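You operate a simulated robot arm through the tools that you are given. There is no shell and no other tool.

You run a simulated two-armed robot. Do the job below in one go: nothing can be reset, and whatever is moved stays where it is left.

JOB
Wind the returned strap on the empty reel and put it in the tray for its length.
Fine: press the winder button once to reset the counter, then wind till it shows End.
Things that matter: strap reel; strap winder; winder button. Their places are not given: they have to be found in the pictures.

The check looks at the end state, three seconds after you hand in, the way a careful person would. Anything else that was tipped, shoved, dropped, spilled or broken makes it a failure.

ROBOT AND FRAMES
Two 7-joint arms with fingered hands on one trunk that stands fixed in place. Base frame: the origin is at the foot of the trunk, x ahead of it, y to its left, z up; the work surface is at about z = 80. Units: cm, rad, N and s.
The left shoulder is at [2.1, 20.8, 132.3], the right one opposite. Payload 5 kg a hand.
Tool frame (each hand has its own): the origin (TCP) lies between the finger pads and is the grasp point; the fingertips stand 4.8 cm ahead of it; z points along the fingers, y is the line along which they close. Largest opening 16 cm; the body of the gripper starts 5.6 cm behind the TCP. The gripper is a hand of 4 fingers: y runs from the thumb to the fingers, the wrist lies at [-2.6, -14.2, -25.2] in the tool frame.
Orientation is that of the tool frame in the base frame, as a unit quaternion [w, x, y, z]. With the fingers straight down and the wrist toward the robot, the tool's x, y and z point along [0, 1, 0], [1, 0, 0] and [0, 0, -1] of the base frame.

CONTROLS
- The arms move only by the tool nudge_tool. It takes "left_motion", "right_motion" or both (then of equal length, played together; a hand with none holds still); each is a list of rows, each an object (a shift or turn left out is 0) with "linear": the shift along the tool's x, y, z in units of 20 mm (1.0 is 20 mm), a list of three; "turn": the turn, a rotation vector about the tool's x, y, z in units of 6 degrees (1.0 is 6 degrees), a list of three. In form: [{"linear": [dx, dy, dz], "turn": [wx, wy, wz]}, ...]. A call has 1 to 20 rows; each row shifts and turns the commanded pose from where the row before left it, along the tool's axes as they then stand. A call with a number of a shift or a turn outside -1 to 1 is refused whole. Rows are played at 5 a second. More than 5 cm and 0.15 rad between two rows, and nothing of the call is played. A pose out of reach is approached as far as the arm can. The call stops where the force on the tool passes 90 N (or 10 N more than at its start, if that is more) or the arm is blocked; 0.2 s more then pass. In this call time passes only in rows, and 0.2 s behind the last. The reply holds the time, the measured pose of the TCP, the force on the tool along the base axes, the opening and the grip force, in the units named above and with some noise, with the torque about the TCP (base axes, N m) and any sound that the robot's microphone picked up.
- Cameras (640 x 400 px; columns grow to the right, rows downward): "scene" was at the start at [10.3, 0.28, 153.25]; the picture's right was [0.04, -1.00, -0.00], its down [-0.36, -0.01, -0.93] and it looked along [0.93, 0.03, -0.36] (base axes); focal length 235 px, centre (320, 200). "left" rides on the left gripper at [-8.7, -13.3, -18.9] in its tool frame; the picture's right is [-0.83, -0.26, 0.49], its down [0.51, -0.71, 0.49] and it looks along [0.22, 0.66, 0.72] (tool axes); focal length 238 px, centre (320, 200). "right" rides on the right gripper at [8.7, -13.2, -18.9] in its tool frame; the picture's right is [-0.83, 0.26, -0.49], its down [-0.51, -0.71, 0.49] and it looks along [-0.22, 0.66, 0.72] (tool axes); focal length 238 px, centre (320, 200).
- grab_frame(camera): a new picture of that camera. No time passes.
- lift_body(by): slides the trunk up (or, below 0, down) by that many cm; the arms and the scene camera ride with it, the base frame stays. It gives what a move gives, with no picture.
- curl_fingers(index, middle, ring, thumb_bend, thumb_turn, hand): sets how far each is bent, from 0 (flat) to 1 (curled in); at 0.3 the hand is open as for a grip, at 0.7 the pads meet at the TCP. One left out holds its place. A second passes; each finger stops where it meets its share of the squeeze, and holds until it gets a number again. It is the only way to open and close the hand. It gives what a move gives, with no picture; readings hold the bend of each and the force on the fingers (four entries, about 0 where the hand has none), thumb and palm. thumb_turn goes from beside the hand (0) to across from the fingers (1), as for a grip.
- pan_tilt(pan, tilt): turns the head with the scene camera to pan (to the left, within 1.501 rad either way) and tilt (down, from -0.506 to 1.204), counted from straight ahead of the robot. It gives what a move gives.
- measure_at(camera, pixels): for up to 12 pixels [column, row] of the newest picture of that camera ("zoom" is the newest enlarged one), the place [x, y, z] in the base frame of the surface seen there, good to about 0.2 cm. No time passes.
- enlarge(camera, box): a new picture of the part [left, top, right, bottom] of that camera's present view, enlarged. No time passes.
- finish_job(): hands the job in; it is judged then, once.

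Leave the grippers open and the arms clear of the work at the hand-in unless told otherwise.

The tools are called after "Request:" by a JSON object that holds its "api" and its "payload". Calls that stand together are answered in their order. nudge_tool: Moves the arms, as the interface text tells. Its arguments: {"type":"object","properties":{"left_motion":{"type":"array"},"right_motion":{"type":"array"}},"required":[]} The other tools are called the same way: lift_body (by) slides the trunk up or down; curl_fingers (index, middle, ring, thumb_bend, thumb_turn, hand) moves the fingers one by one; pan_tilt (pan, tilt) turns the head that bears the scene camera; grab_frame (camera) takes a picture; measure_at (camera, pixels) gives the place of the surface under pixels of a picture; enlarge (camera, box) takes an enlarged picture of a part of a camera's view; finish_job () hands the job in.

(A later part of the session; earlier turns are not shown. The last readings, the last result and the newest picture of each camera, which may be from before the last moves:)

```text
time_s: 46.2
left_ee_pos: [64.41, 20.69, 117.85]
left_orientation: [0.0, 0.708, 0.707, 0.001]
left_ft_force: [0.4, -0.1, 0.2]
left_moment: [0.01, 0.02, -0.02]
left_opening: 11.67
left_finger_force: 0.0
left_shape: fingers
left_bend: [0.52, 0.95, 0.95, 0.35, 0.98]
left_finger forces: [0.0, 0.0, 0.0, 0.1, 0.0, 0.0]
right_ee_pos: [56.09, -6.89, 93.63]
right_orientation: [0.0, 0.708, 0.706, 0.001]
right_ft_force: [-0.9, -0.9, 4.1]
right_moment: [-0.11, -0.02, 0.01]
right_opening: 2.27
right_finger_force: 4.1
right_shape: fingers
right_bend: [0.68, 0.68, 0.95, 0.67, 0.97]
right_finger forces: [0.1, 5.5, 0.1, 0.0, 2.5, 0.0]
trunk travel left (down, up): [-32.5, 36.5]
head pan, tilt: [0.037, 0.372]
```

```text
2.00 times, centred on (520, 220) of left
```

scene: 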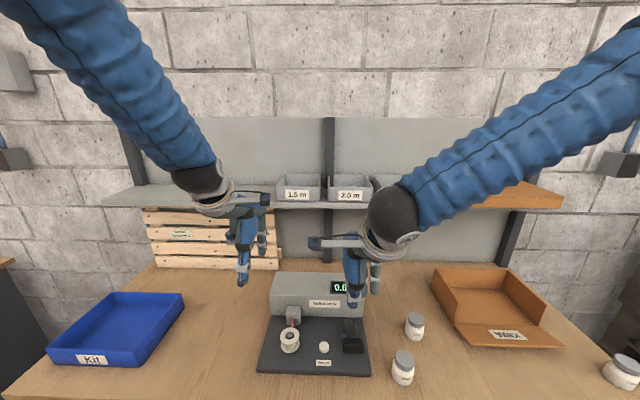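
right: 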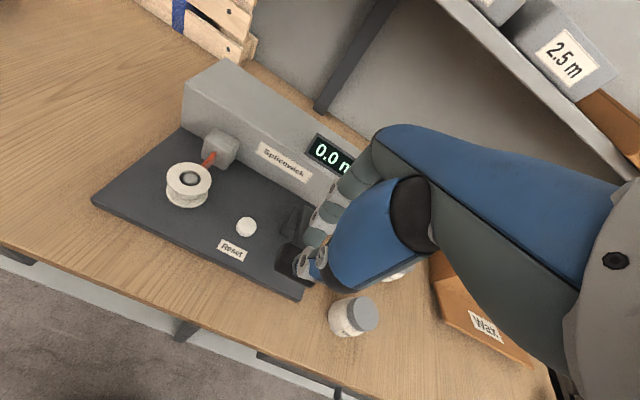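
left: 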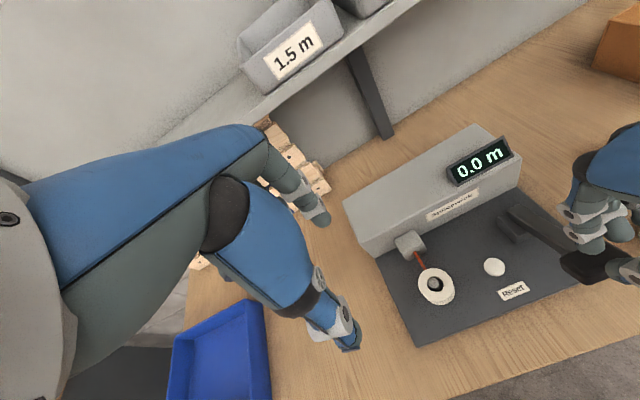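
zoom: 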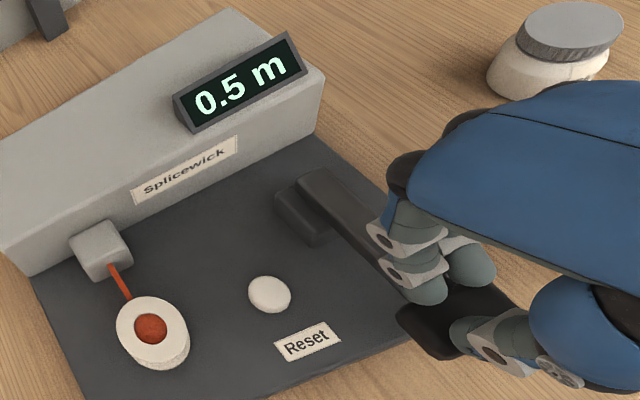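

The counter jumped to 0.5 m and red strap shows on the reel. I'll hold still for 0.4 s and see whether it counts on its own.

Request:
{"api": "nudge_tool", "payload": {"right_motion": [{"linear": [0, 0, 0]}]}}

Request:
{"api": "enlarge", "payload": {"camera": "left", "box": [400, 120, 640, 320]}}

```text
time_s: 46.6
left_ee_pos: [64.57, 20.69, 117.84]
left_orientation: [0.0, 0.708, 0.706, 0.001]
left_ft_force: [-0.2, -0.3, 0.1]
left_moment: [0.01, 0.0, 0.0]
left_opening: 11.66
left_finger_force: 0.1
left_shape: fingers
left_bend: [0.52, 0.95, 0.95, 0.35, 0.98]
left_finger forces: [0.1, 0.0, 0.0, 0.1, 0.1, 0.0]
right_ee_pos: [55.97, -6.88, 93.72]
right_orientation: [0.0, 0.707, 0.707, 0.001]
right_ft_force: [0.8, -0.8, 4.4]
right_moment: [-0.09, -0.05, -0.02]
right_opening: 2.23
right_finger_force: 2.9
right_shape: fingers
right_bend: [0.68, 0.68, 0.95, 0.67, 0.97]
right_finger forces: [0.1, 4.6, 0.0, 0.0, 1.3, 0.1]
trunk travel left (down, up): [-32.5, 36.5]
head pan, tilt: [0.037, 0.372]
```

```text
2.00 times, centred on (520, 220) of left
```

zoom: 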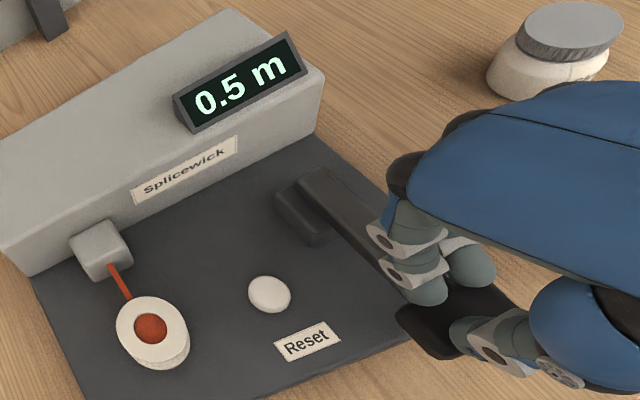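

Still 0.5 m. I'll hold one second more before concluding it counts per stroke.

Request:
{"api": "nudge_tool", "payload": {"right_motion": [{"linear": [0, 0, 0]}, {"linear": [0, 0, 0]}, {"linear": [0, 0, 0]}, {"linear": [0, 0, 0]}]}}

Request:
{"api": "enlarge", "payload": {"camera": "left", "box": [400, 120, 640, 320]}}

```text
time_s: 47.6
left_ee_pos: [64.41, 20.78, 117.9]
left_orientation: [0.0, 0.708, 0.706, 0.0]
left_ft_force: [-0.1, 0.5, 0.1]
left_moment: [0.0, 0.0, 0.0]
left_opening: 11.66
left_finger_force: 0.0
left_shape: fingers
left_bend: [0.52, 0.95, 0.95, 0.35, 0.98]
left_finger forces: [0.0, 0.0, 0.0, 0.0, 0.0, 0.0]
right_ee_pos: [56.01, -6.95, 93.62]
right_orientation: [0.001, 0.707, 0.707, 0.0]
right_ft_force: [-0.4, -0.4, 3.3]
right_moment: [-0.09, -0.04, 0.04]
right_opening: 2.23
right_finger_force: 2.9
right_shape: fingers
right_bend: [0.68, 0.68, 0.95, 0.67, 0.97]
right_finger forces: [0.1, 4.1, 0.0, 0.1, 1.2, 0.0]
trunk travel left (down, up): [-32.5, 36.5]
head pan, tilt: [0.037, 0.372]
```

```text
2.00 times, centred on (520, 220) of left
```

zoom: 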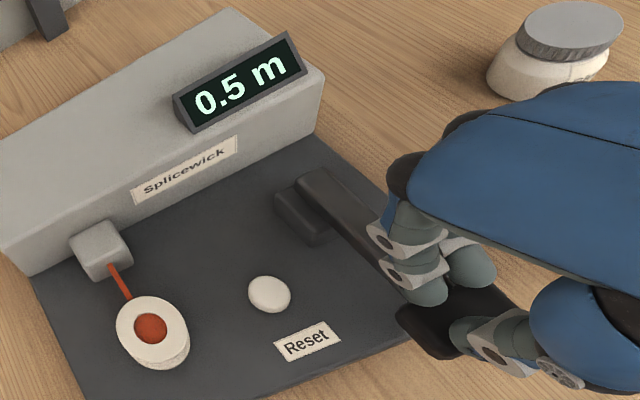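

It counts 0.5 m per lever stroke. I'll raise the hand 4.8 cm to let the lever spring back and check it.

Request:
{"api": "nudge_tool", "payload": {"right_motion": [{"linear": [0, 0, -0.4]}, {"linear": [0, 0, -0.5]}, {"linear": [0, 0, -0.5]}, {"linear": [0, 0, -0.5]}, {"linear": [0, 0, -0.5]}, {"linear": [0, 0, 0]}]}}

Request:
{"api": "enlarge", "payload": {"camera": "left", "box": [400, 120, 640, 320]}}

```text
time_s: 49.0
left_ee_pos: [64.52, 20.66, 117.84]
left_orientation: [0.0, 0.708, 0.707, 0.0]
left_ft_force: [0.6, -0.2, 0.1]
left_moment: [0.02, 0.03, -0.01]
left_opening: 11.65
left_finger_force: 0.1
left_shape: fingers
left_bend: [0.52, 0.95, 0.95, 0.35, 0.98]
left_finger forces: [0.0, 0.0, 0.0, 0.0, 0.0, 0.0]
right_ee_pos: [55.92, -6.93, 98.68]
right_orientation: [-0.001, 0.707, 0.707, 0.0]
right_ft_force: [0.1, -0.3, 1.2]
right_moment: [0.02, 0.04, 0.04]
right_opening: 1.96
right_finger_force: 0.2
right_shape: fingers
right_bend: [0.68, 0.68, 0.95, 0.68, 0.97]
right_finger forces: [0.0, 0.0, 0.0, 0.0, 0.9, 0.1]
trunk travel left (down, up): [-32.5, 36.5]
head pan, tilt: [0.037, 0.372]
```

```text
2.00 times, centred on (520, 220) of left
```

zoom: 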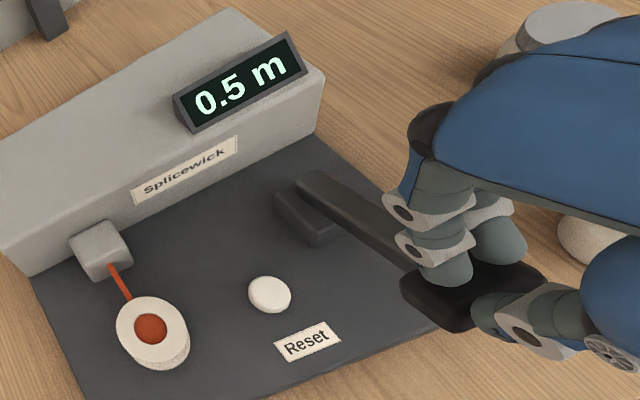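

The lever returned to its top. Second stroke: press down 5 cm, then read.

Request:
{"api": "nudge_tool", "payload": {"right_motion": [{"linear": [0, 0, 0.4]}, {"linear": [0, 0, 0.4]}, {"linear": [0, 0, 0.4]}, {"linear": [0, 0, 0.4]}, {"linear": [0, 0, 0.4]}, {"linear": [0, 0, 0.4]}, {"linear": [0, 0, 0.1]}, {"linear": [0, 0, 0]}]}}

Request:
{"api": "enlarge", "payload": {"camera": "left", "box": [400, 120, 640, 320]}}

Request:
{"api": "nudge_tool", "payload": {"right_motion": [{"linear": [0, 0, -0.5]}, {"linear": [0, 0, -0.5]}, {"linear": [0, 0, -0.5]}, {"linear": [0, 0, -0.5]}, {"linear": [0, 0, -0.5]}, {"linear": [0, 0, 0]}]}}

Request:
{"api": "enlarge", "payload": {"camera": "left", "box": [400, 120, 640, 320]}}

```text
time_s: 50.8
left_ee_pos: [64.38, 20.8, 117.76]
left_orientation: [0.0, 0.708, 0.706, -0.001]
left_ft_force: [-0.4, -0.1, -0.7]
left_moment: [-0.05, 0.02, 0.0]
left_opening: 11.66
left_finger_force: 0.1
left_shape: fingers
left_bend: [0.52, 0.95, 0.95, 0.35, 0.98]
left_finger forces: [0.0, 0.0, 0.1, 0.0, 0.0, 0.0]
right_ee_pos: [56.03, -6.91, 93.55]
right_orientation: [0.0, 0.708, 0.706, 0.001]
right_ft_force: [0.3, 1.1, 4.7]
right_moment: [0.01, -0.02, 0.01]
right_opening: 2.21
right_finger_force: 2.8
right_shape: fingers
right_bend: [0.68, 0.68, 0.95, 0.67, 0.97]
right_finger forces: [0.1, 4.8, 0.1, 0.0, 1.1, 0.0]
trunk travel left (down, up): [-32.5, 36.5]
head pan, tilt: [0.037, 0.372]
```

```text
2.00 times, centred on (520, 220) of left
```

zoom: 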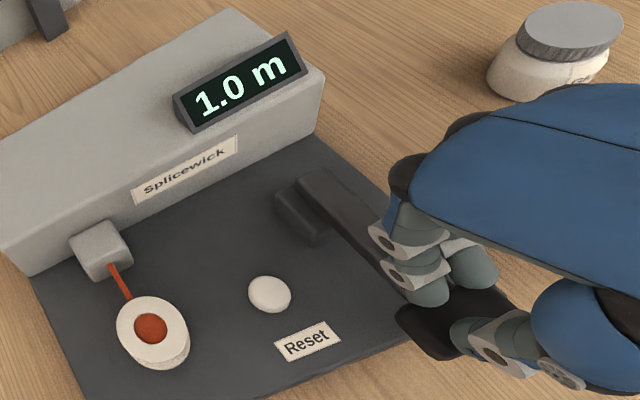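

```text
time_s: 52.2
left_ee_pos: [64.38, 20.78, 117.67]
left_orientation: [0.001, 0.708, 0.706, 0.0]
left_ft_force: [0.4, -0.8, 0.4]
left_moment: [0.02, 0.0, 0.02]
left_opening: 11.68
left_finger_force: 0.0
left_shape: fingers
left_bend: [0.52, 0.95, 0.95, 0.35, 0.98]
left_finger forces: [0.0, 0.0, 0.0, 0.0, 0.0, 0.0]
right_ee_pos: [55.87, -7.04, 98.48]
right_orientation: [-0.001, 0.708, 0.706, -0.001]
right_ft_force: [-0.5, 0.4, 1.7]
right_moment: [0.02, 0.06, 0.01]
right_opening: 1.96
right_finger_force: 0.6
right_shape: fingers
right_bend: [0.68, 0.68, 0.95, 0.68, 0.98]
right_finger forces: [0.0, 0.1, 0.1, 0.1, 1.0, 0.0]
trunk travel left (down, up): [-32.5, 36.5]
head pan, tilt: [0.037, 0.372]
```

```text
2.00 times, centred on (520, 220) of left
```

zoom: 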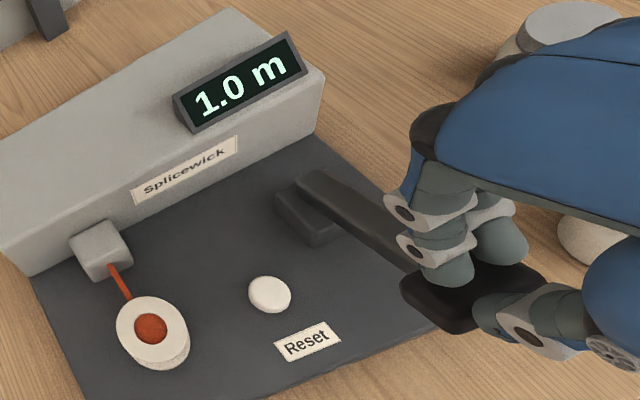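

The counter reads 1.0 m and the lever is back up. Third stroke, reading at the bottom and the top.

Request:
{"api": "nudge_tool", "payload": {"right_motion": [{"linear": [0, 0, 0.4]}, {"linear": [0, 0, 0.4]}, {"linear": [0, 0, 0.4]}, {"linear": [0, 0, 0.4]}, {"linear": [0, 0, 0.4]}, {"linear": [0, 0, 0.4]}, {"linear": [0, 0, 0.1]}, {"linear": [0, 0, 0]}]}}

Request:
{"api": "enlarge", "payload": {"camera": "left", "box": [400, 120, 640, 320]}}

Request:
{"api": "nudge_tool", "payload": {"right_motion": [{"linear": [0, 0, -0.5]}, {"linear": [0, 0, -0.5]}, {"linear": [0, 0, -0.5]}, {"linear": [0, 0, -0.5]}, {"linear": [0, 0, -0.5]}, {"linear": [0, 0, 0]}]}}

Request:
{"api": "enlarge", "payload": {"camera": "left", "box": [400, 120, 640, 320]}}

```text
time_s: 54.0
left_ee_pos: [64.41, 20.73, 117.79]
left_orientation: [0.0, 0.708, 0.706, 0.001]
left_ft_force: [0.7, 0.1, 0.7]
left_moment: [0.01, 0.03, 0.0]
left_opening: 11.68
left_finger_force: 0.0
left_shape: fingers
left_bend: [0.52, 0.95, 0.95, 0.35, 0.98]
left_finger forces: [0.0, 0.0, 0.0, 0.0, 0.0, 0.1]
right_ee_pos: [56.08, -6.9, 93.53]
right_orientation: [0.001, 0.708, 0.706, 0.0]
right_ft_force: [0.2, -0.3, 4.5]
right_moment: [-0.08, -0.07, 0.0]
right_opening: 2.25
right_finger_force: 3.2
right_shape: fingers
right_bend: [0.68, 0.68, 0.95, 0.67, 0.97]
right_finger forces: [0.0, 4.7, 0.0, 0.0, 1.4, 0.0]
trunk travel left (down, up): [-32.5, 36.5]
head pan, tilt: [0.037, 0.372]
```

```text
2.00 times, centred on (520, 220) of left
```

zoom: 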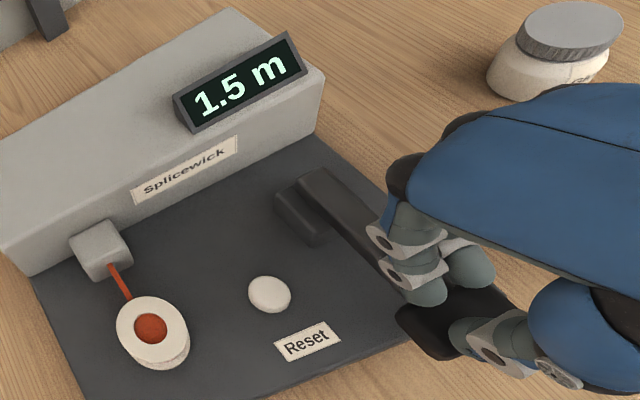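

```text
time_s: 55.4
left_ee_pos: [64.54, 20.74, 117.84]
left_orientation: [0.0, 0.707, 0.707, 0.0]
left_ft_force: [0.7, 0.6, -1.7]
left_moment: [0.03, -0.03, -0.02]
left_opening: 11.67
left_finger_force: 0.0
left_shape: fingers
left_bend: [0.52, 0.95, 0.95, 0.35, 0.98]
left_finger forces: [0.0, 0.0, 0.0, 0.1, 0.1, 0.0]
right_ee_pos: [56.01, -7.04, 98.41]
right_orientation: [-0.001, 0.708, 0.706, -0.001]
right_ft_force: [-1.2, 0.2, 0.5]
right_moment: [0.02, 0.07, -0.03]
right_opening: 2.0
right_finger_force: 0.8
right_shape: fingers
right_bend: [0.68, 0.68, 0.95, 0.68, 0.97]
right_finger forces: [0.0, 0.1, 0.0, 0.0, 1.0, 0.1]
trunk travel left (down, up): [-32.5, 36.5]
head pan, tilt: [0.037, 0.372]
```

```text
2.00 times, centred on (520, 220) of left
```

zoom: 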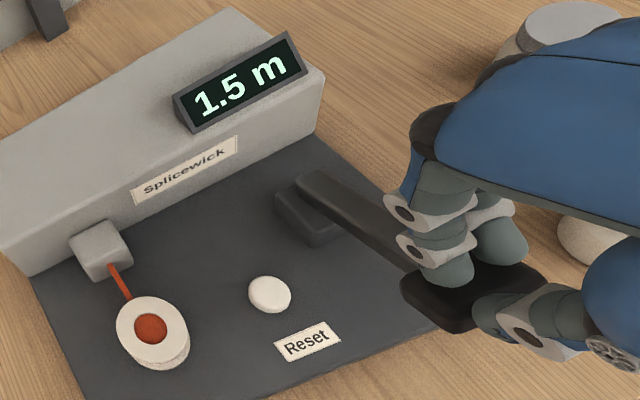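

Now at 1.5 m with no End yet. Fourth stroke.

Request:
{"api": "nudge_tool", "payload": {"right_motion": [{"linear": [0, 0, 0.4]}, {"linear": [0, 0, 0.4]}, {"linear": [0, 0, 0.4]}, {"linear": [0, 0, 0.4]}, {"linear": [0, 0, 0.4]}, {"linear": [0, 0, 0.4]}, {"linear": [0, 0, 0.1]}, {"linear": [0, 0, 0]}]}}

Request:
{"api": "enlarge", "payload": {"camera": "left", "box": [400, 120, 640, 320]}}

Request:
{"api": "nudge_tool", "payload": {"right_motion": [{"linear": [0, 0, -0.5]}, {"linear": [0, 0, -0.5]}, {"linear": [0, 0, -0.5]}, {"linear": [0, 0, -0.5]}, {"linear": [0, 0, -0.5]}, {"linear": [0, 0, 0]}]}}

Request:
{"api": "enlarge", "payload": {"camera": "left", "box": [400, 120, 640, 320]}}

```text
time_s: 57.2
left_ee_pos: [64.35, 20.78, 117.74]
left_orientation: [0.001, 0.708, 0.706, 0.0]
left_ft_force: [-0.2, -0.4, 0.0]
left_moment: [-0.02, 0.01, 0.03]
left_opening: 11.69
left_finger_force: 0.0
left_shape: fingers
left_bend: [0.52, 0.95, 0.95, 0.35, 0.98]
left_finger forces: [0.1, 0.0, 0.0, 0.0, 0.0, 0.1]
right_ee_pos: [56.01, -7.0, 93.59]
right_orientation: [0.0, 0.708, 0.707, 0.0]
right_ft_force: [-0.5, 0.1, 3.5]
right_moment: [-0.03, -0.03, 0.02]
right_opening: 2.12
right_finger_force: 1.7
right_shape: fingers
right_bend: [0.68, 0.68, 0.95, 0.67, 0.97]
right_finger forces: [0.1, 2.8, 0.0, 0.0, 1.0, 0.1]
trunk travel left (down, up): [-32.5, 36.5]
head pan, tilt: [0.037, 0.372]
```

```text
2.00 times, centred on (520, 220) of left
```

zoom: 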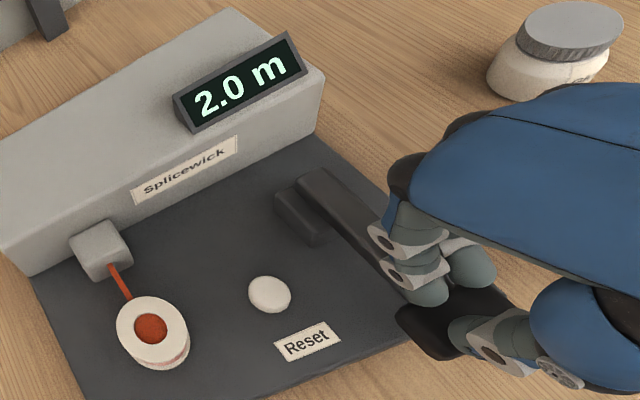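

```text
time_s: 58.6
left_ee_pos: [64.43, 20.73, 117.88]
left_orientation: [0.0, 0.708, 0.706, 0.0]
left_ft_force: [0.2, -0.8, 0.1]
left_moment: [0.0, 0.04, 0.02]
left_opening: 11.68
left_finger_force: 0.1
left_shape: fingers
left_bend: [0.52, 0.95, 0.95, 0.35, 0.98]
left_finger forces: [0.0, 0.0, 0.0, 0.0, 0.0, 0.0]
right_ee_pos: [56.15, -7.01, 98.52]
right_orientation: [0.001, 0.707, 0.707, 0.0]
right_ft_force: [-0.2, 0.7, 0.5]
right_moment: [0.0, 0.05, 0.01]
right_opening: 1.96
right_finger_force: 0.3
right_shape: fingers
right_bend: [0.68, 0.68, 0.95, 0.68, 0.98]
right_finger forces: [0.1, 0.1, 0.0, 0.0, 0.9, 0.0]
trunk travel left (down, up): [-32.5, 36.5]
head pan, tilt: [0.037, 0.372]
```

```text
2.00 times, centred on (520, 220) of left
```

zoom: 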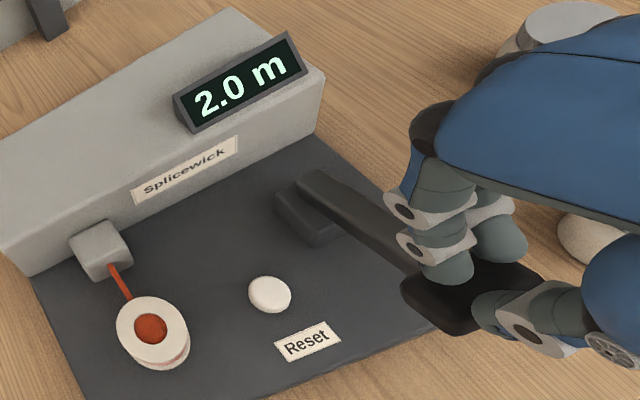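

Now at 2.0 m, still no End, and the strap still comes from the feed block. Fifth stroke.

Request:
{"api": "nudge_tool", "payload": {"right_motion": [{"linear": [0, 0, 0.4]}, {"linear": [0, 0, 0.4]}, {"linear": [0, 0, 0.4]}, {"linear": [0, 0, 0.4]}, {"linear": [0, 0, 0.4]}, {"linear": [0, 0, 0.4]}, {"linear": [0, 0, 0.1]}, {"linear": [0, 0, 0]}]}}

Request:
{"api": "enlarge", "payload": {"camera": "left", "box": [400, 120, 640, 320]}}

Request:
{"api": "nudge_tool", "payload": {"right_motion": [{"linear": [0, 0, -0.5]}, {"linear": [0, 0, -0.5]}, {"linear": [0, 0, -0.5]}, {"linear": [0, 0, -0.5]}, {"linear": [0, 0, -0.5]}, {"linear": [0, 0, 0]}]}}

Request:
{"api": "enlarge", "payload": {"camera": "left", "box": [400, 120, 640, 320]}}

```text
time_s: 60.4
left_ee_pos: [64.39, 20.72, 117.86]
left_orientation: [0.0, 0.708, 0.706, 0.001]
left_ft_force: [-0.2, -0.9, 0.1]
left_moment: [-0.01, 0.04, -0.01]
left_opening: 11.65
left_finger_force: 0.0
left_shape: fingers
left_bend: [0.52, 0.95, 0.95, 0.35, 0.98]
left_finger forces: [0.0, 0.0, 0.0, 0.0, 0.1, 0.0]
right_ee_pos: [56.04, -7.04, 93.55]
right_orientation: [0.0, 0.706, 0.708, -0.001]
right_ft_force: [-0.2, -0.4, 3.3]
right_moment: [-0.04, -0.05, -0.02]
right_opening: 2.11
right_finger_force: 2.3
right_shape: fingers
right_bend: [0.68, 0.68, 0.95, 0.67, 0.97]
right_finger forces: [0.0, 3.3, 0.1, 0.0, 0.8, 0.0]
trunk travel left (down, up): [-32.5, 36.5]
head pan, tilt: [0.037, 0.372]
```

```text
2.00 times, centred on (520, 220) of left
```

zoom: 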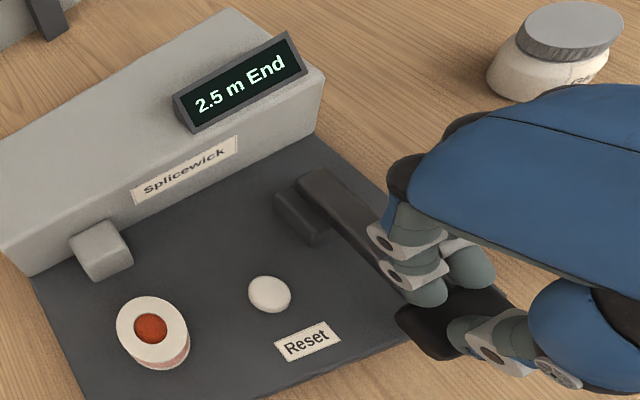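

```text
time_s: 61.8
left_ee_pos: [64.45, 20.78, 117.82]
left_orientation: [0.0, 0.708, 0.706, 0.0]
left_ft_force: [0.0, -0.3, -0.8]
left_moment: [-0.01, 0.03, 0.0]
left_opening: 11.66
left_finger_force: 0.0
left_shape: fingers
left_bend: [0.52, 0.95, 0.95, 0.35, 0.98]
left_finger forces: [0.1, 0.0, 0.1, 0.1, 0.0, 0.1]
right_ee_pos: [55.98, -6.99, 98.55]
right_orientation: [-0.001, 0.707, 0.707, 0.0]
right_ft_force: [-0.5, -0.8, -0.1]
right_moment: [0.0, 0.05, -0.02]
right_opening: 1.98
right_finger_force: 0.2
right_shape: fingers
right_bend: [0.68, 0.68, 0.95, 0.68, 0.97]
right_finger forces: [0.0, 0.2, 0.1, 0.0, 0.7, 0.0]
trunk travel left (down, up): [-32.5, 36.5]
head pan, tilt: [0.037, 0.372]
```

```text
2.00 times, centred on (520, 220) of left
```

zoom: 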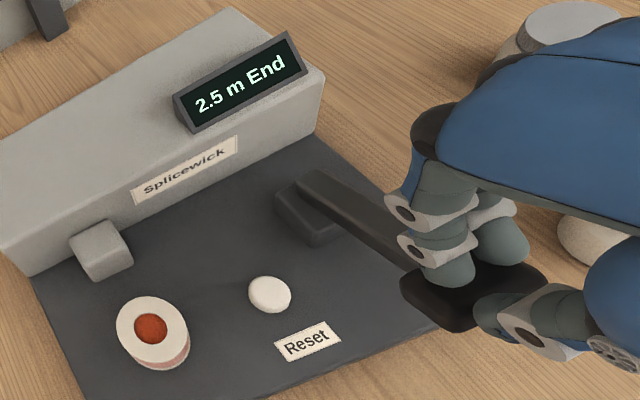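

The display reads "2.5 m End": the strap is fully wound, so the reel belongs in the 2.5 m tray on the right. I'll raise the right hand off the lever and move the left hand away to the left at the same time.

Request:
{"api": "nudge_tool", "payload": {"left_motion": [{"linear": [1, 0, -0.3]}, {"linear": [1, 0, -0.3]}, {"linear": [1, 0, -0.3]}, {"linear": [1, 0, -0.3]}, {"linear": [1, 0, -0.3]}, {"linear": [1, 0, -0.3]}, {"linear": [1, 0, -0.3]}, {"linear": [1, 0, 0]}, {"linear": [1, 0, 0]}, {"linear": [1, 0, 0]}, {"linear": [1, 0, 0]}], "right_motion": [{"linear": [0, 0, -0.5]}, {"linear": [0, 0, -1]}, {"linear": [0, 0, -1]}, {"linear": [0, 0, -1]}, {"linear": [0, 0, -1]}, {"linear": [0, 0, -1]}, {"linear": [0, 0, -0.5]}, {"linear": [0, 0, 0]}, {"linear": [0, 0, 0]}, {"linear": [0, 0, 0]}, {"linear": [0, 0, 0]}]}}

Request:
{"api": "grab_frame", "payload": {"camera": "scene"}}

Request:
{"api": "grab_frame", "payload": {"camera": "left"}}

```text
time_s: 64.2
left_ee_pos: [64.39, 42.98, 121.74]
left_orientation: [0.0, 0.707, 0.707, -0.001]
left_ft_force: [-0.4, 0.7, -1.0]
left_moment: [-0.05, -0.01, 0.0]
left_opening: 11.67
left_finger_force: 0.1
left_shape: fingers
left_bend: [0.52, 0.95, 0.95, 0.35, 0.98]
left_finger forces: [0.0, 0.0, 0.0, 0.0, 0.0, 0.0]
right_ee_pos: [56.04, -6.97, 110.54]
right_orientation: [0.0, 0.707, 0.707, -0.001]
right_ft_force: [0.2, 1.6, 1.0]
right_moment: [-0.04, 0.0, 0.0]
right_opening: 1.97
right_finger_force: 0.1
right_shape: fingers
right_bend: [0.68, 0.68, 0.95, 0.68, 0.97]
right_finger forces: [0.0, 0.0, 0.1, 0.0, 0.0, 0.1]
trunk travel left (down, up): [-32.5, 36.5]
head pan, tilt: [0.037, 0.372]
```

```text
taken
```

scene: 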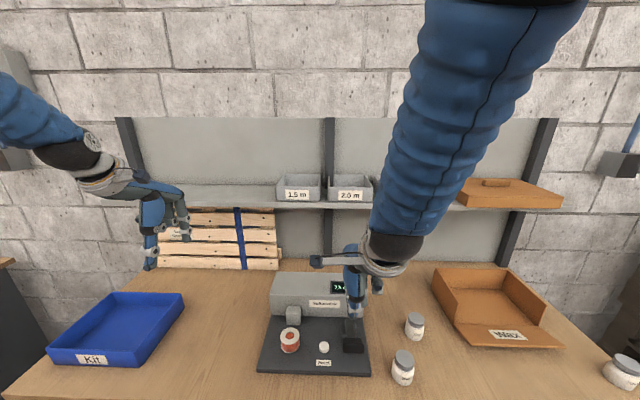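

```text
taken
```

left: 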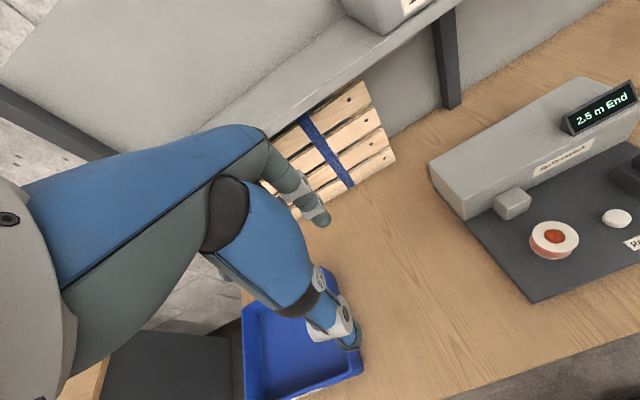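

The left hand is clear. I'll open the right hand to approach width and move it above the reel at (64.0, 12.0).

Request:
{"api": "curl_fingers", "payload": {"hand": "right", "index": 0.46, "middle": 0.46, "ring": 0.4, "thumb_bend": 0.46, "thumb_turn": 1.0}}

Request:
{"api": "nudge_tool", "payload": {"right_motion": [{"linear": [0.5, 0.2, -0.1]}, {"linear": [0.9, 0.4, 0]}, {"linear": [0.9, 0.4, 0]}, {"linear": [0.9, 0.4, 0]}, {"linear": [0.9, 0.4, 0]}, {"linear": [0.9, 0.4, 0]}, {"linear": [0.9, 0.4, 0]}, {"linear": [0.9, 0.4, 0]}, {"linear": [0.9, 0.4, 0]}, {"linear": [0.9, 0.4, 0]}, {"linear": [0.9, 0.2, 0]}, {"linear": [0, 0, 0]}]}}

Request:
{"api": "grab_frame", "payload": {"camera": "scene"}}

Request:
{"api": "grab_frame", "payload": {"camera": "right"}}

Request:
{"api": "enlarge", "payload": {"camera": "left", "box": [480, 160, 640, 280]}}

```text
time_s: 65.2
left_ee_pos: [64.41, 42.9, 121.84]
left_orientation: [0.0, 0.708, 0.706, 0.0]
left_ft_force: [-0.1, 0.5, 0.1]
left_moment: [0.02, -0.01, -0.01]
left_opening: 11.64
left_finger_force: 0.0
left_shape: fingers
left_bend: [0.52, 0.95, 0.95, 0.35, 0.98]
left_finger forces: [0.1, 0.0, 0.0, 0.1, 0.0, 0.0]
right_ee_pos: [56.01, -7.06, 110.43]
right_orientation: [0.0, 0.707, 0.707, 0.0]
right_ft_force: [-0.3, -0.2, -0.2]
right_moment: [-0.01, -0.01, -0.04]
right_opening: 10.65
right_finger_force: 0.0
right_shape: fingers
right_bend: [0.46, 0.46, 0.4, 0.46, 1.0]
right_finger forces: [0.1, 0.1, 0.1, 0.0, 0.0, 0.1]
trunk travel left (down, up): [-32.5, 36.5]
head pan, tilt: [0.037, 0.372]
```

```text
time_s: 67.8
left_ee_pos: [64.47, 42.73, 121.87]
left_orientation: [-0.001, 0.708, 0.707, -0.001]
left_ft_force: [0.2, -0.6, -0.3]
left_moment: [0.02, -0.03, -0.01]
left_opening: 11.65
left_finger_force: 0.0
left_shape: fingers
left_bend: [0.52, 0.95, 0.95, 0.35, 0.98]
left_finger forces: [0.0, 0.0, 0.1, 0.0, 0.0, 0.0]
right_ee_pos: [63.98, 11.88, 110.85]
right_orientation: [0.0, 0.707, 0.707, 0.0]
right_ft_force: [-0.5, -1.2, 0.4]
right_moment: [0.03, -0.01, 0.0]
right_opening: 10.65
right_finger_force: 0.0
right_shape: fingers
right_bend: [0.46, 0.46, 0.4, 0.46, 1.0]
right_finger forces: [0.0, 0.0, 0.0, 0.1, 0.1, 0.1]
trunk travel left (down, up): [-32.5, 36.5]
head pan, tilt: [0.037, 0.372]
```

```text
taken
```

scene: 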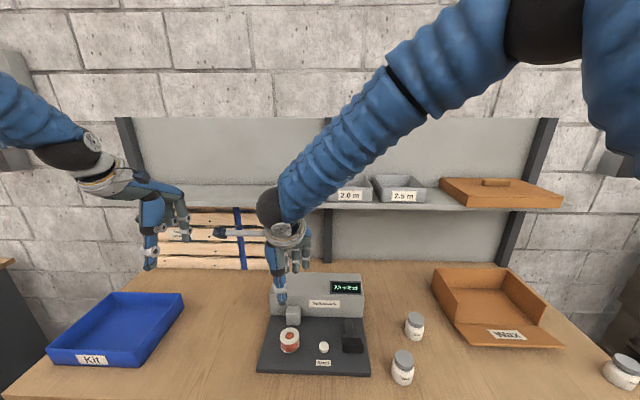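

```text
taken
```

right: 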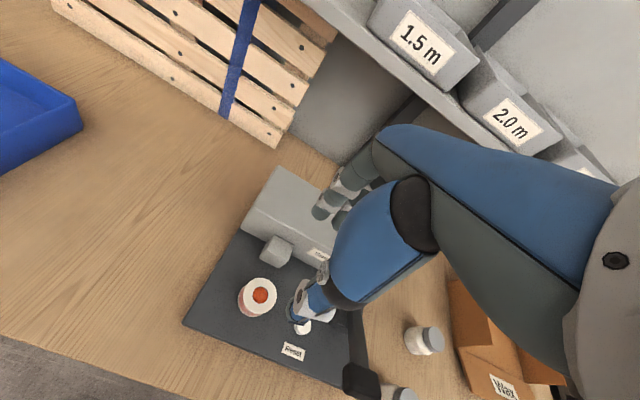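

```text
3.33 times, centred on (560, 220) of left
```

zoom: 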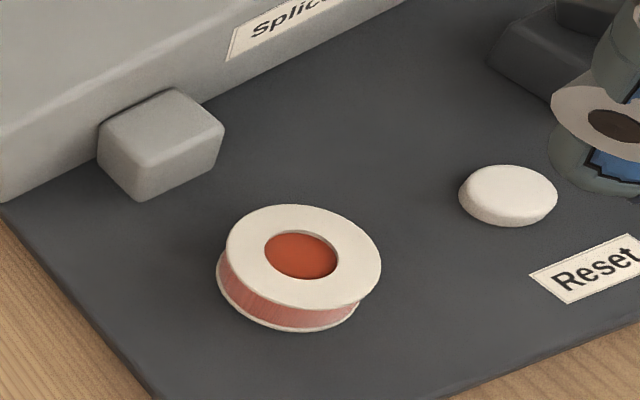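

The reel is wound full with red strap. I'll measure the reel's top edges again in the right camera to get its present centre.

Request:
{"api": "enlarge", "payload": {"camera": "right", "box": [228, 272, 292, 322]}}

```text
8.00 times, centred on (260, 297) of right
```

zoom: 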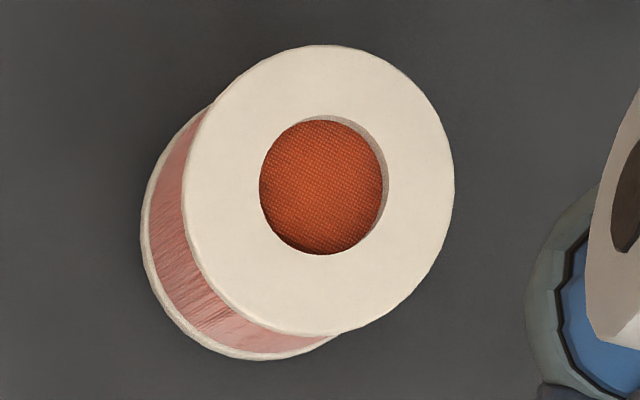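

Request:
{"api": "measure_at", "payload": {"camera": "zoom", "pixels": [[188, 190], [450, 190], [318, 49], [322, 330], [225, 95], [415, 285], [410, 90], [225, 285], [320, 190]]}}

```text
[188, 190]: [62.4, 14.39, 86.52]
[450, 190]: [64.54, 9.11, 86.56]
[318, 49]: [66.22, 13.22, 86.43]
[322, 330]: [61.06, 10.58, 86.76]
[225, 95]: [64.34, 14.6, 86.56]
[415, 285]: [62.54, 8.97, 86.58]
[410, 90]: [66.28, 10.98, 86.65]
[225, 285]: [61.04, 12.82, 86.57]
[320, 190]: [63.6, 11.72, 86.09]
```

The reel centre is now (63.55, 11.85), with its top at 86.6. I'll narrow the far fingers to keep clear of the feed block, correct x by −0.45 cm, and lower 14 cm.

Request:
{"api": "curl_fingers", "payload": {"hand": "right", "index": 0.51, "middle": 0.51, "ring": 0.46, "thumb_bend": 0.47}}

Request:
{"api": "nudge_tool", "payload": {"right_motion": [{"linear": [0, -0.22, 0.5]}, {"linear": [0, 0, 1]}, {"linear": [0, 0, 1]}, {"linear": [0, 0, 1]}, {"linear": [0, 0, 1]}, {"linear": [0, 0, 1]}, {"linear": [0, 0, 1]}, {"linear": [0, 0, 0.5]}, {"linear": [0, 0, 0]}]}}

Request:
{"api": "enlarge", "payload": {"camera": "left", "box": [460, 130, 640, 280]}}

Request:
{"api": "enlarge", "payload": {"camera": "right", "box": [200, 150, 400, 340]}}

Request:
{"api": "enlarge", "payload": {"camera": "scene", "box": [220, 260, 370, 370]}}

```text
time_s: 68.8
left_ee_pos: [64.46, 42.93, 121.9]
left_orientation: [0.0, 0.708, 0.706, 0.0]
left_ft_force: [-0.2, -1.2, -0.2]
left_moment: [-0.02, 0.01, 0.02]
left_opening: 11.66
left_finger_force: 0.0
left_shape: fingers
left_bend: [0.52, 0.95, 0.95, 0.35, 0.98]
left_finger forces: [0.0, 0.0, 0.0, 0.0, 0.1, 0.0]
right_ee_pos: [64.12, 12.0, 110.89]
right_orientation: [0.0, 0.707, 0.707, -0.001]
right_ft_force: [-0.9, 0.1, 0.6]
right_moment: [-0.03, 0.04, 0.02]
right_opening: 9.57
right_finger_force: 0.0
right_shape: fingers
right_bend: [0.51, 0.51, 0.46, 0.47, 1.0]
right_finger forces: [0.0, 0.1, 0.0, 0.1, 0.0, 0.0]
trunk travel left (down, up): [-32.5, 36.5]
head pan, tilt: [0.037, 0.372]
```

```text
time_s: 70.8
left_ee_pos: [64.48, 42.85, 121.9]
left_orientation: [0.0, 0.708, 0.707, 0.0]
left_ft_force: [-0.2, -0.1, -0.3]
left_moment: [0.02, 0.01, 0.0]
left_opening: 11.66
left_finger_force: 0.0
left_shape: fingers
left_bend: [0.52, 0.95, 0.95, 0.35, 0.98]
left_finger forces: [0.0, 0.0, 0.0, 0.1, 0.1, 0.1]
right_ee_pos: [63.64, 12.06, 96.73]
right_orientation: [-0.001, 0.708, 0.706, 0.0]
right_ft_force: [-0.9, 0.8, -0.7]
right_moment: [-0.02, -0.03, 0.02]
right_opening: 9.55
right_finger_force: 0.0
right_shape: fingers
right_bend: [0.51, 0.51, 0.46, 0.47, 1.0]
right_finger forces: [0.0, 0.0, 0.0, 0.0, 0.0, 0.0]
trunk travel left (down, up): [-32.5, 36.5]
head pan, tilt: [0.037, 0.372]
```

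```text
2.67 times, centred on (550, 205) of left
```

zoom: 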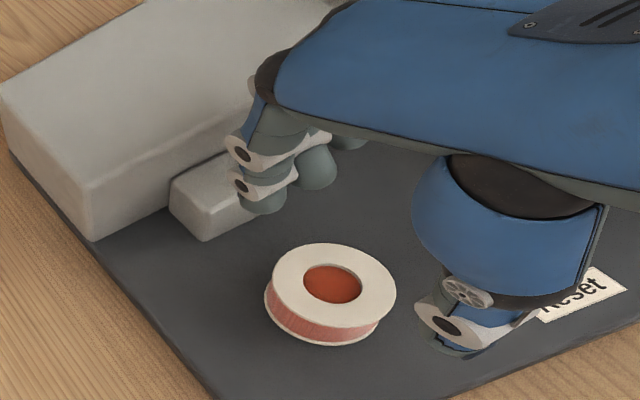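

```text
2.11 times, centred on (300, 245) of right
```

zoom: 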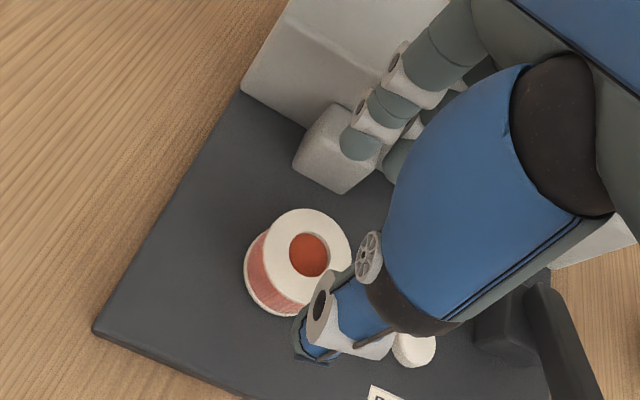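

```text
3.64 times, centred on (295, 315) of scene
```

zoom: 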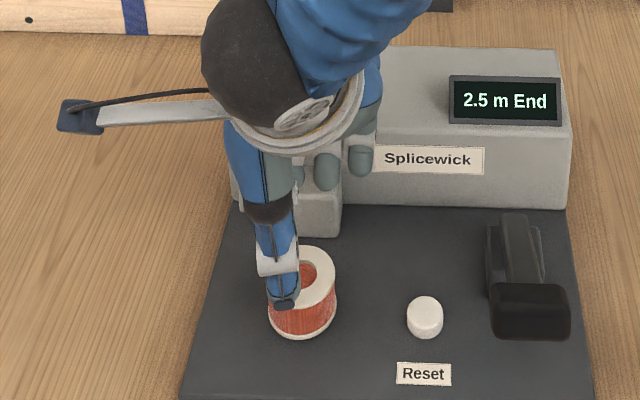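

I want to confirm the index tip's far-side clearance from the feed block before going down.

Request:
{"api": "enlarge", "payload": {"camera": "left", "box": [500, 170, 596, 230]}}

Request:
{"api": "measure_at", "payload": {"camera": "zoom", "pixels": [[320, 200], [200, 250]]}}

```text
6.67 times, centred on (548, 200) of left
```

zoom: 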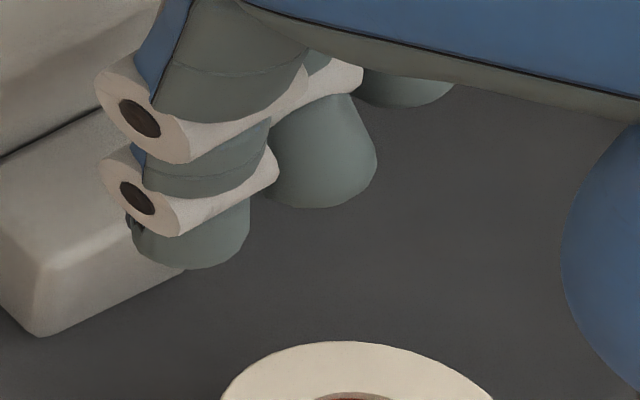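

```text
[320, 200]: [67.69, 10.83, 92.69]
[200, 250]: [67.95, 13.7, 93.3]
```

Request:
{"api": "measure_at", "payload": {"camera": "zoom", "pixels": [[140, 245], [135, 225], [150, 255], [160, 220], [115, 170], [105, 90], [165, 262], [230, 230]]}}

```text
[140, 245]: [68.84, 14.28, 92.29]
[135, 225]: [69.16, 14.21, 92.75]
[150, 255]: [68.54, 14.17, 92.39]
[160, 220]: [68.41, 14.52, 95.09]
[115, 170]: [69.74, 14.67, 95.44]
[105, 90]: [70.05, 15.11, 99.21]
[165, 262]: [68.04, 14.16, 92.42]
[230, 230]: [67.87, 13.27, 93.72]
```

The finger backs reach x≈69.2–70.1 and the block starts at 70.9, so it's clear. I'll lower 7.9 cm to TCP z≈88.8.

Request:
{"api": "nudge_tool", "payload": {"right_motion": [{"linear": [-0.05, -0.02, 0.7]}, {"linear": [0, 0, 0.8]}, {"linear": [0, 0, 0.8]}, {"linear": [0, 0, 0.7]}, {"linear": [0, 0, 0.5]}, {"linear": [0, 0, 0.45]}, {"linear": [0, 0, 0]}]}}

Request:
{"api": "enlarge", "payload": {"camera": "left", "box": [480, 150, 640, 270]}}

Request:
{"api": "enlarge", "payload": {"camera": "right", "box": [230, 180, 390, 320]}}

```text
time_s: 72.4
left_ee_pos: [64.29, 42.79, 121.84]
left_orientation: [0.0, 0.707, 0.707, 0.0]
left_ft_force: [0.5, -0.8, -0.7]
left_moment: [0.02, 0.03, 0.02]
left_opening: 11.64
left_finger_force: 0.0
left_shape: fingers
left_bend: [0.52, 0.95, 0.95, 0.35, 0.98]
left_finger forces: [0.1, 0.1, 0.1, 0.0, 0.1, 0.1]
right_ee_pos: [63.14, 11.93, 88.72]
right_orientation: [-0.001, 0.707, 0.707, -0.001]
right_ft_force: [-15.3, -0.8, 5.3]
right_moment: [-0.09, -0.19, -0.36]
right_opening: 9.53
right_finger_force: 9.1
right_shape: fingers
right_bend: [0.51, 0.56, 0.46, 0.47, 1.0]
right_finger forces: [0.0, 17.8, 0.0, 0.1, 0.0, 0.0]
trunk travel left (down, up): [-32.5, 36.5]
head pan, tilt: [0.037, 0.372]
```

```text
3.33 times, centred on (560, 210) of left
```

zoom: 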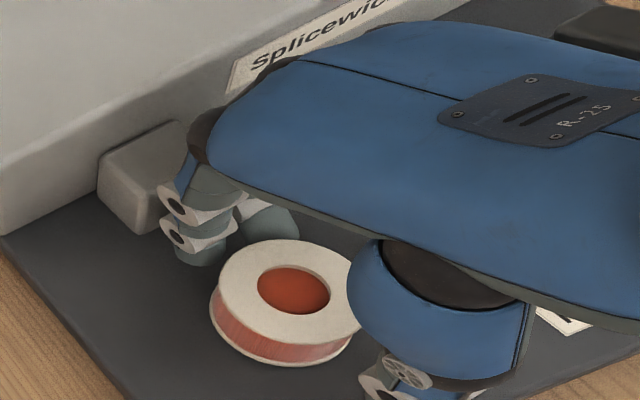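

```text
2.86 times, centred on (310, 250) of right
```

zoom: 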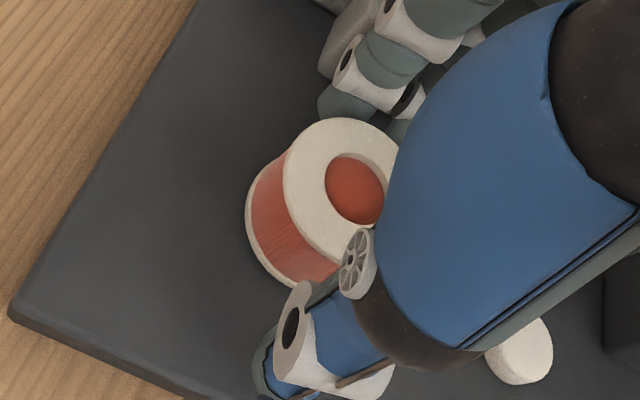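

The middle finger's back is touching the feed block (17.8 N, bent to 0.56). I'll relieve it by curling that finger further in, toward the reel.

Request:
{"api": "curl_fingers", "payload": {"hand": "right", "middle": 0.585}}

Request:
{"api": "enlarge", "payload": {"camera": "right", "box": [230, 180, 390, 320]}}

```text
time_s: 73.4
left_ee_pos: [64.44, 42.85, 121.89]
left_orientation: [0.0, 0.707, 0.707, 0.0]
left_ft_force: [-0.5, -0.5, -0.1]
left_moment: [0.0, -0.03, 0.0]
left_opening: 11.65
left_finger_force: 0.1
left_shape: fingers
left_bend: [0.52, 0.95, 0.95, 0.35, 0.98]
left_finger forces: [0.1, 0.0, 0.0, 0.0, 0.0, 0.0]
right_ee_pos: [63.61, 11.81, 88.76]
right_orientation: [0.0, 0.708, 0.706, 0.0]
right_ft_force: [0.2, -1.4, 1.0]
right_moment: [-0.01, -0.03, -0.03]
right_opening: 9.48
right_finger_force: 0.7
right_shape: fingers
right_bend: [0.51, 0.58, 0.46, 0.47, 1.0]
right_finger forces: [0.1, 1.4, 0.0, 0.0, 0.0, 0.0]
trunk travel left (down, up): [-32.5, 36.5]
head pan, tilt: [0.037, 0.372]
```

```text
2.86 times, centred on (310, 250) of right
```

zoom: 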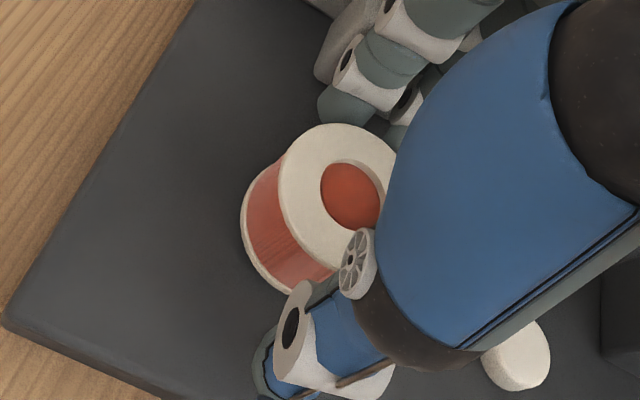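

Relieved, with only 1.4 N left. Now I'll close thumb, index and middle on the reel.

Request:
{"api": "curl_fingers", "payload": {"hand": "right", "index": 0.57, "middle": 0.59, "thumb_bend": 0.56}}

Request:
{"api": "curl_fingers", "payload": {"hand": "right", "index": 0.64, "middle": 0.65, "thumb_bend": 0.64}}

Request:
{"api": "enlarge", "payload": {"camera": "right", "box": [230, 180, 390, 320]}}

Request:
{"api": "enlarge", "payload": {"camera": "left", "box": [480, 150, 640, 270]}}

```text
time_s: 74.4
left_ee_pos: [64.42, 42.96, 121.87]
left_orientation: [0.001, 0.707, 0.707, -0.001]
left_ft_force: [0.8, -0.1, 0.5]
left_moment: [-0.01, -0.05, -0.01]
left_opening: 11.65
left_finger_force: 0.1
left_shape: fingers
left_bend: [0.52, 0.95, 0.95, 0.35, 0.98]
left_finger forces: [0.0, 0.0, 0.0, 0.0, 0.1, 0.1]
right_ee_pos: [63.62, 11.83, 88.82]
right_orientation: [0.0, 0.707, 0.707, -0.001]
right_ft_force: [-0.2, -0.8, -0.4]
right_moment: [-0.06, -0.04, 0.03]
right_opening: 6.89
right_finger_force: 1.1
right_shape: fingers
right_bend: [0.56, 0.59, 0.46, 0.56, 1.0]
right_finger forces: [0.6, 0.7, 0.1, 0.0, 0.4, 0.0]
trunk travel left (down, up): [-32.5, 36.5]
head pan, tilt: [0.037, 0.372]
```

```text
time_s: 75.4
left_ee_pos: [64.52, 42.81, 121.82]
left_orientation: [0.0, 0.708, 0.706, 0.0]
left_ft_force: [0.8, 0.2, 0.0]
left_moment: [0.03, 0.02, 0.0]
left_opening: 11.66
left_finger_force: 0.0
left_shape: fingers
left_bend: [0.52, 0.95, 0.95, 0.35, 0.98]
left_finger forces: [0.0, 0.1, 0.0, 0.0, 0.1, 0.0]
right_ee_pos: [63.66, 11.95, 88.84]
right_orientation: [0.0, 0.708, 0.706, 0.0]
right_ft_force: [6.2, -1.4, 0.1]
right_moment: [-0.08, -0.28, -0.04]
right_opening: 6.44
right_finger_force: 15.2
right_shape: fingers
right_bend: [0.57, 0.61, 0.46, 0.58, 1.0]
right_finger forces: [10.4, 7.4, 0.1, 0.1, 12.7, 0.0]
trunk travel left (down, up): [-32.5, 36.5]
head pan, tilt: [0.037, 0.372]
```

```text
2.86 times, centred on (310, 250) of right
```

zoom: 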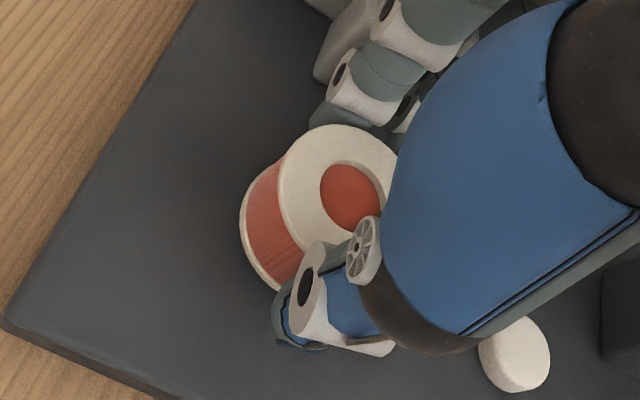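

```text
3.33 times, centred on (560, 210) of left
```

zoom: 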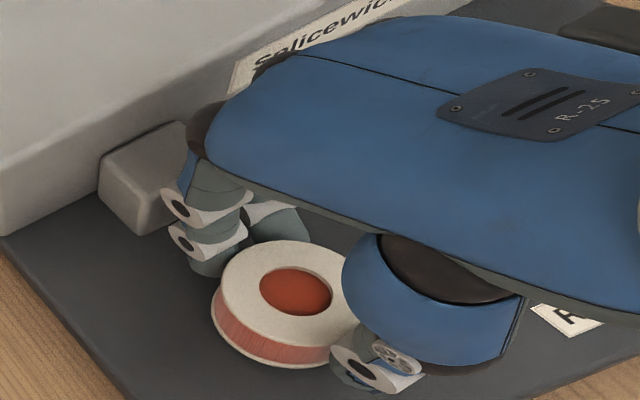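

Gripped with about 15 N. I'll lift straight up slowly off the peg.

Request:
{"api": "nudge_tool", "payload": {"right_motion": [{"linear": [0, 0.05, -0.3]}, {"linear": [0, 0.05, -0.4]}, {"linear": [0, 0, -0.5]}, {"linear": [0, 0, -0.5]}, {"linear": [0, 0, -0.5]}, {"linear": [0, 0, -0.5]}, {"linear": [0, 0, -0.5]}, {"linear": [0, 0, 0]}]}}

Request:
{"api": "enlarge", "payload": {"camera": "right", "box": [230, 180, 390, 320]}}

Request:
{"api": "enlarge", "payload": {"camera": "left", "box": [480, 130, 640, 250]}}

```text
time_s: 77.2
left_ee_pos: [64.45, 42.78, 121.9]
left_orientation: [0.0, 0.708, 0.706, 0.0]
left_ft_force: [0.6, -0.1, -1.3]
left_moment: [0.02, 0.0, 0.02]
left_opening: 11.68
left_finger_force: 0.1
left_shape: fingers
left_bend: [0.52, 0.95, 0.95, 0.35, 0.98]
left_finger forces: [0.0, 0.1, 0.0, 0.0, 0.0, 0.0]
right_ee_pos: [63.7, 11.93, 95.31]
right_orientation: [0.0, 0.708, 0.706, 0.0]
right_ft_force: [0.4, -0.7, -0.3]
right_moment: [0.0, 0.02, -0.01]
right_opening: 6.47
right_finger_force: 15.2
right_shape: fingers
right_bend: [0.58, 0.62, 0.46, 0.58, 1.0]
right_finger forces: [8.6, 5.7, 0.1, 0.1, 14.9, 0.0]
trunk travel left (down, up): [-32.5, 36.5]
head pan, tilt: [0.037, 0.372]
```

```text
2.86 times, centred on (310, 250) of right
```

zoom: 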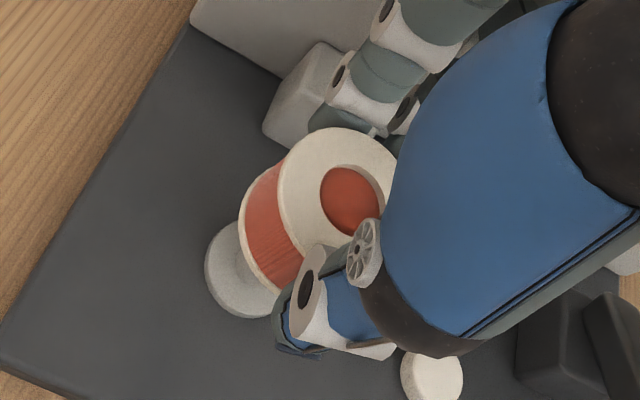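

```text
3.33 times, centred on (560, 190) of left
```

zoom: 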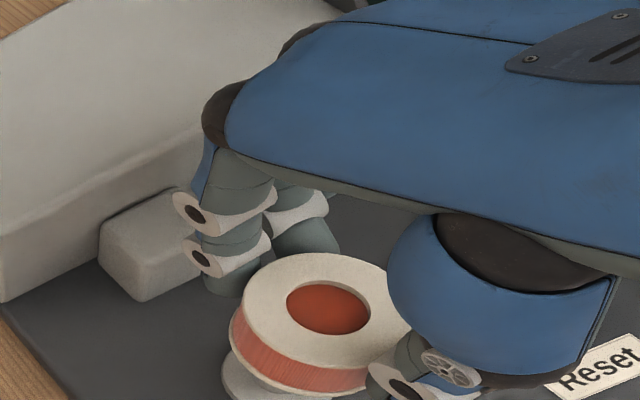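

The reel is off the peg and held firmly. I'll raise the trunk 20 cm so the shoulder is level with the shelf work (both arms ride up).

Request:
{"api": "nudge_tool", "payload": {"right_motion": [{"linear": [0, 0, -0.5]}, {"linear": [0, 0, -1]}, {"linear": [0, 0, -1]}, {"linear": [0, 0, -1]}, {"linear": [0, 0, 0]}]}}

Request:
{"api": "lift_body", "payload": {"by": 20}}

Request:
{"api": "grab_frame", "payload": {"camera": "scene"}}

Request:
{"api": "grab_frame", "payload": {"camera": "right"}}

```text
time_s: 78.4
left_ee_pos: [64.47, 42.86, 121.74]
left_orientation: [0.0, 0.708, 0.706, 0.0]
left_ft_force: [-0.6, 0.1, -1.0]
left_moment: [-0.04, 0.02, 0.01]
left_opening: 11.64
left_finger_force: 0.1
left_shape: fingers
left_bend: [0.52, 0.95, 0.95, 0.35, 0.98]
left_finger forces: [0.0, 0.1, 0.0, 0.0, 0.1, 0.1]
right_ee_pos: [63.89, 11.96, 102.16]
right_orientation: [0.0, 0.707, 0.708, 0.0]
right_ft_force: [0.7, -0.1, -2.0]
right_moment: [-0.04, -0.01, 0.01]
right_opening: 6.48
right_finger_force: 14.6
right_shape: fingers
right_bend: [0.58, 0.62, 0.46, 0.58, 1.0]
right_finger forces: [8.6, 5.7, 0.1, 0.1, 14.9, 0.0]
trunk travel left (down, up): [-32.5, 36.5]
head pan, tilt: [0.037, 0.372]
```

```text
time_s: 80.6
left_ee_pos: [64.54, 42.78, 141.79]
left_orientation: [0.001, 0.708, 0.706, 0.0]
left_ft_force: [0.2, -0.7, -0.8]
left_moment: [-0.02, 0.0, -0.03]
left_opening: 11.64
left_finger_force: 0.0
left_shape: fingers
left_bend: [0.52, 0.95, 0.95, 0.35, 0.98]
left_finger forces: [0.1, 0.2, 0.0, 0.0, 0.0, 0.0]
right_ee_pos: [63.61, 11.93, 122.13]
right_orientation: [0.0, 0.707, 0.707, 0.001]
right_ft_force: [-0.8, -0.1, -0.9]
right_moment: [0.03, 0.01, 0.02]
right_opening: 6.45
right_finger_force: 14.7
right_shape: fingers
right_bend: [0.58, 0.62, 0.46, 0.58, 1.0]
right_finger forces: [8.6, 5.7, 0.0, 0.1, 14.9, 0.0]
trunk travel left (down, up): [-52.5, 16.5]
head pan, tilt: [0.037, 0.372]
```

```text
taken
```

scene: 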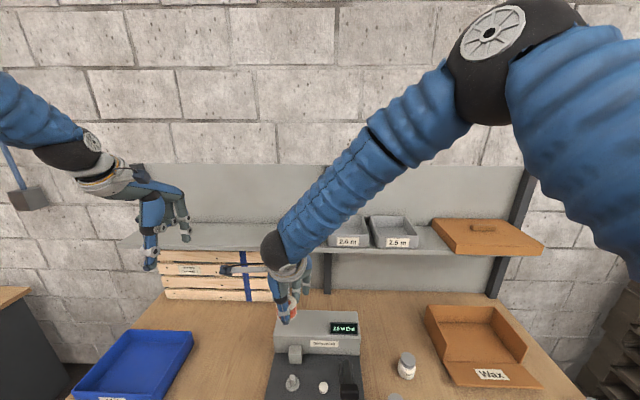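

```text
taken
```

right: 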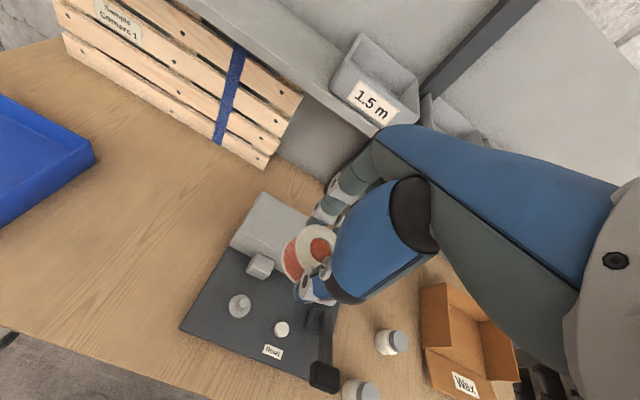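

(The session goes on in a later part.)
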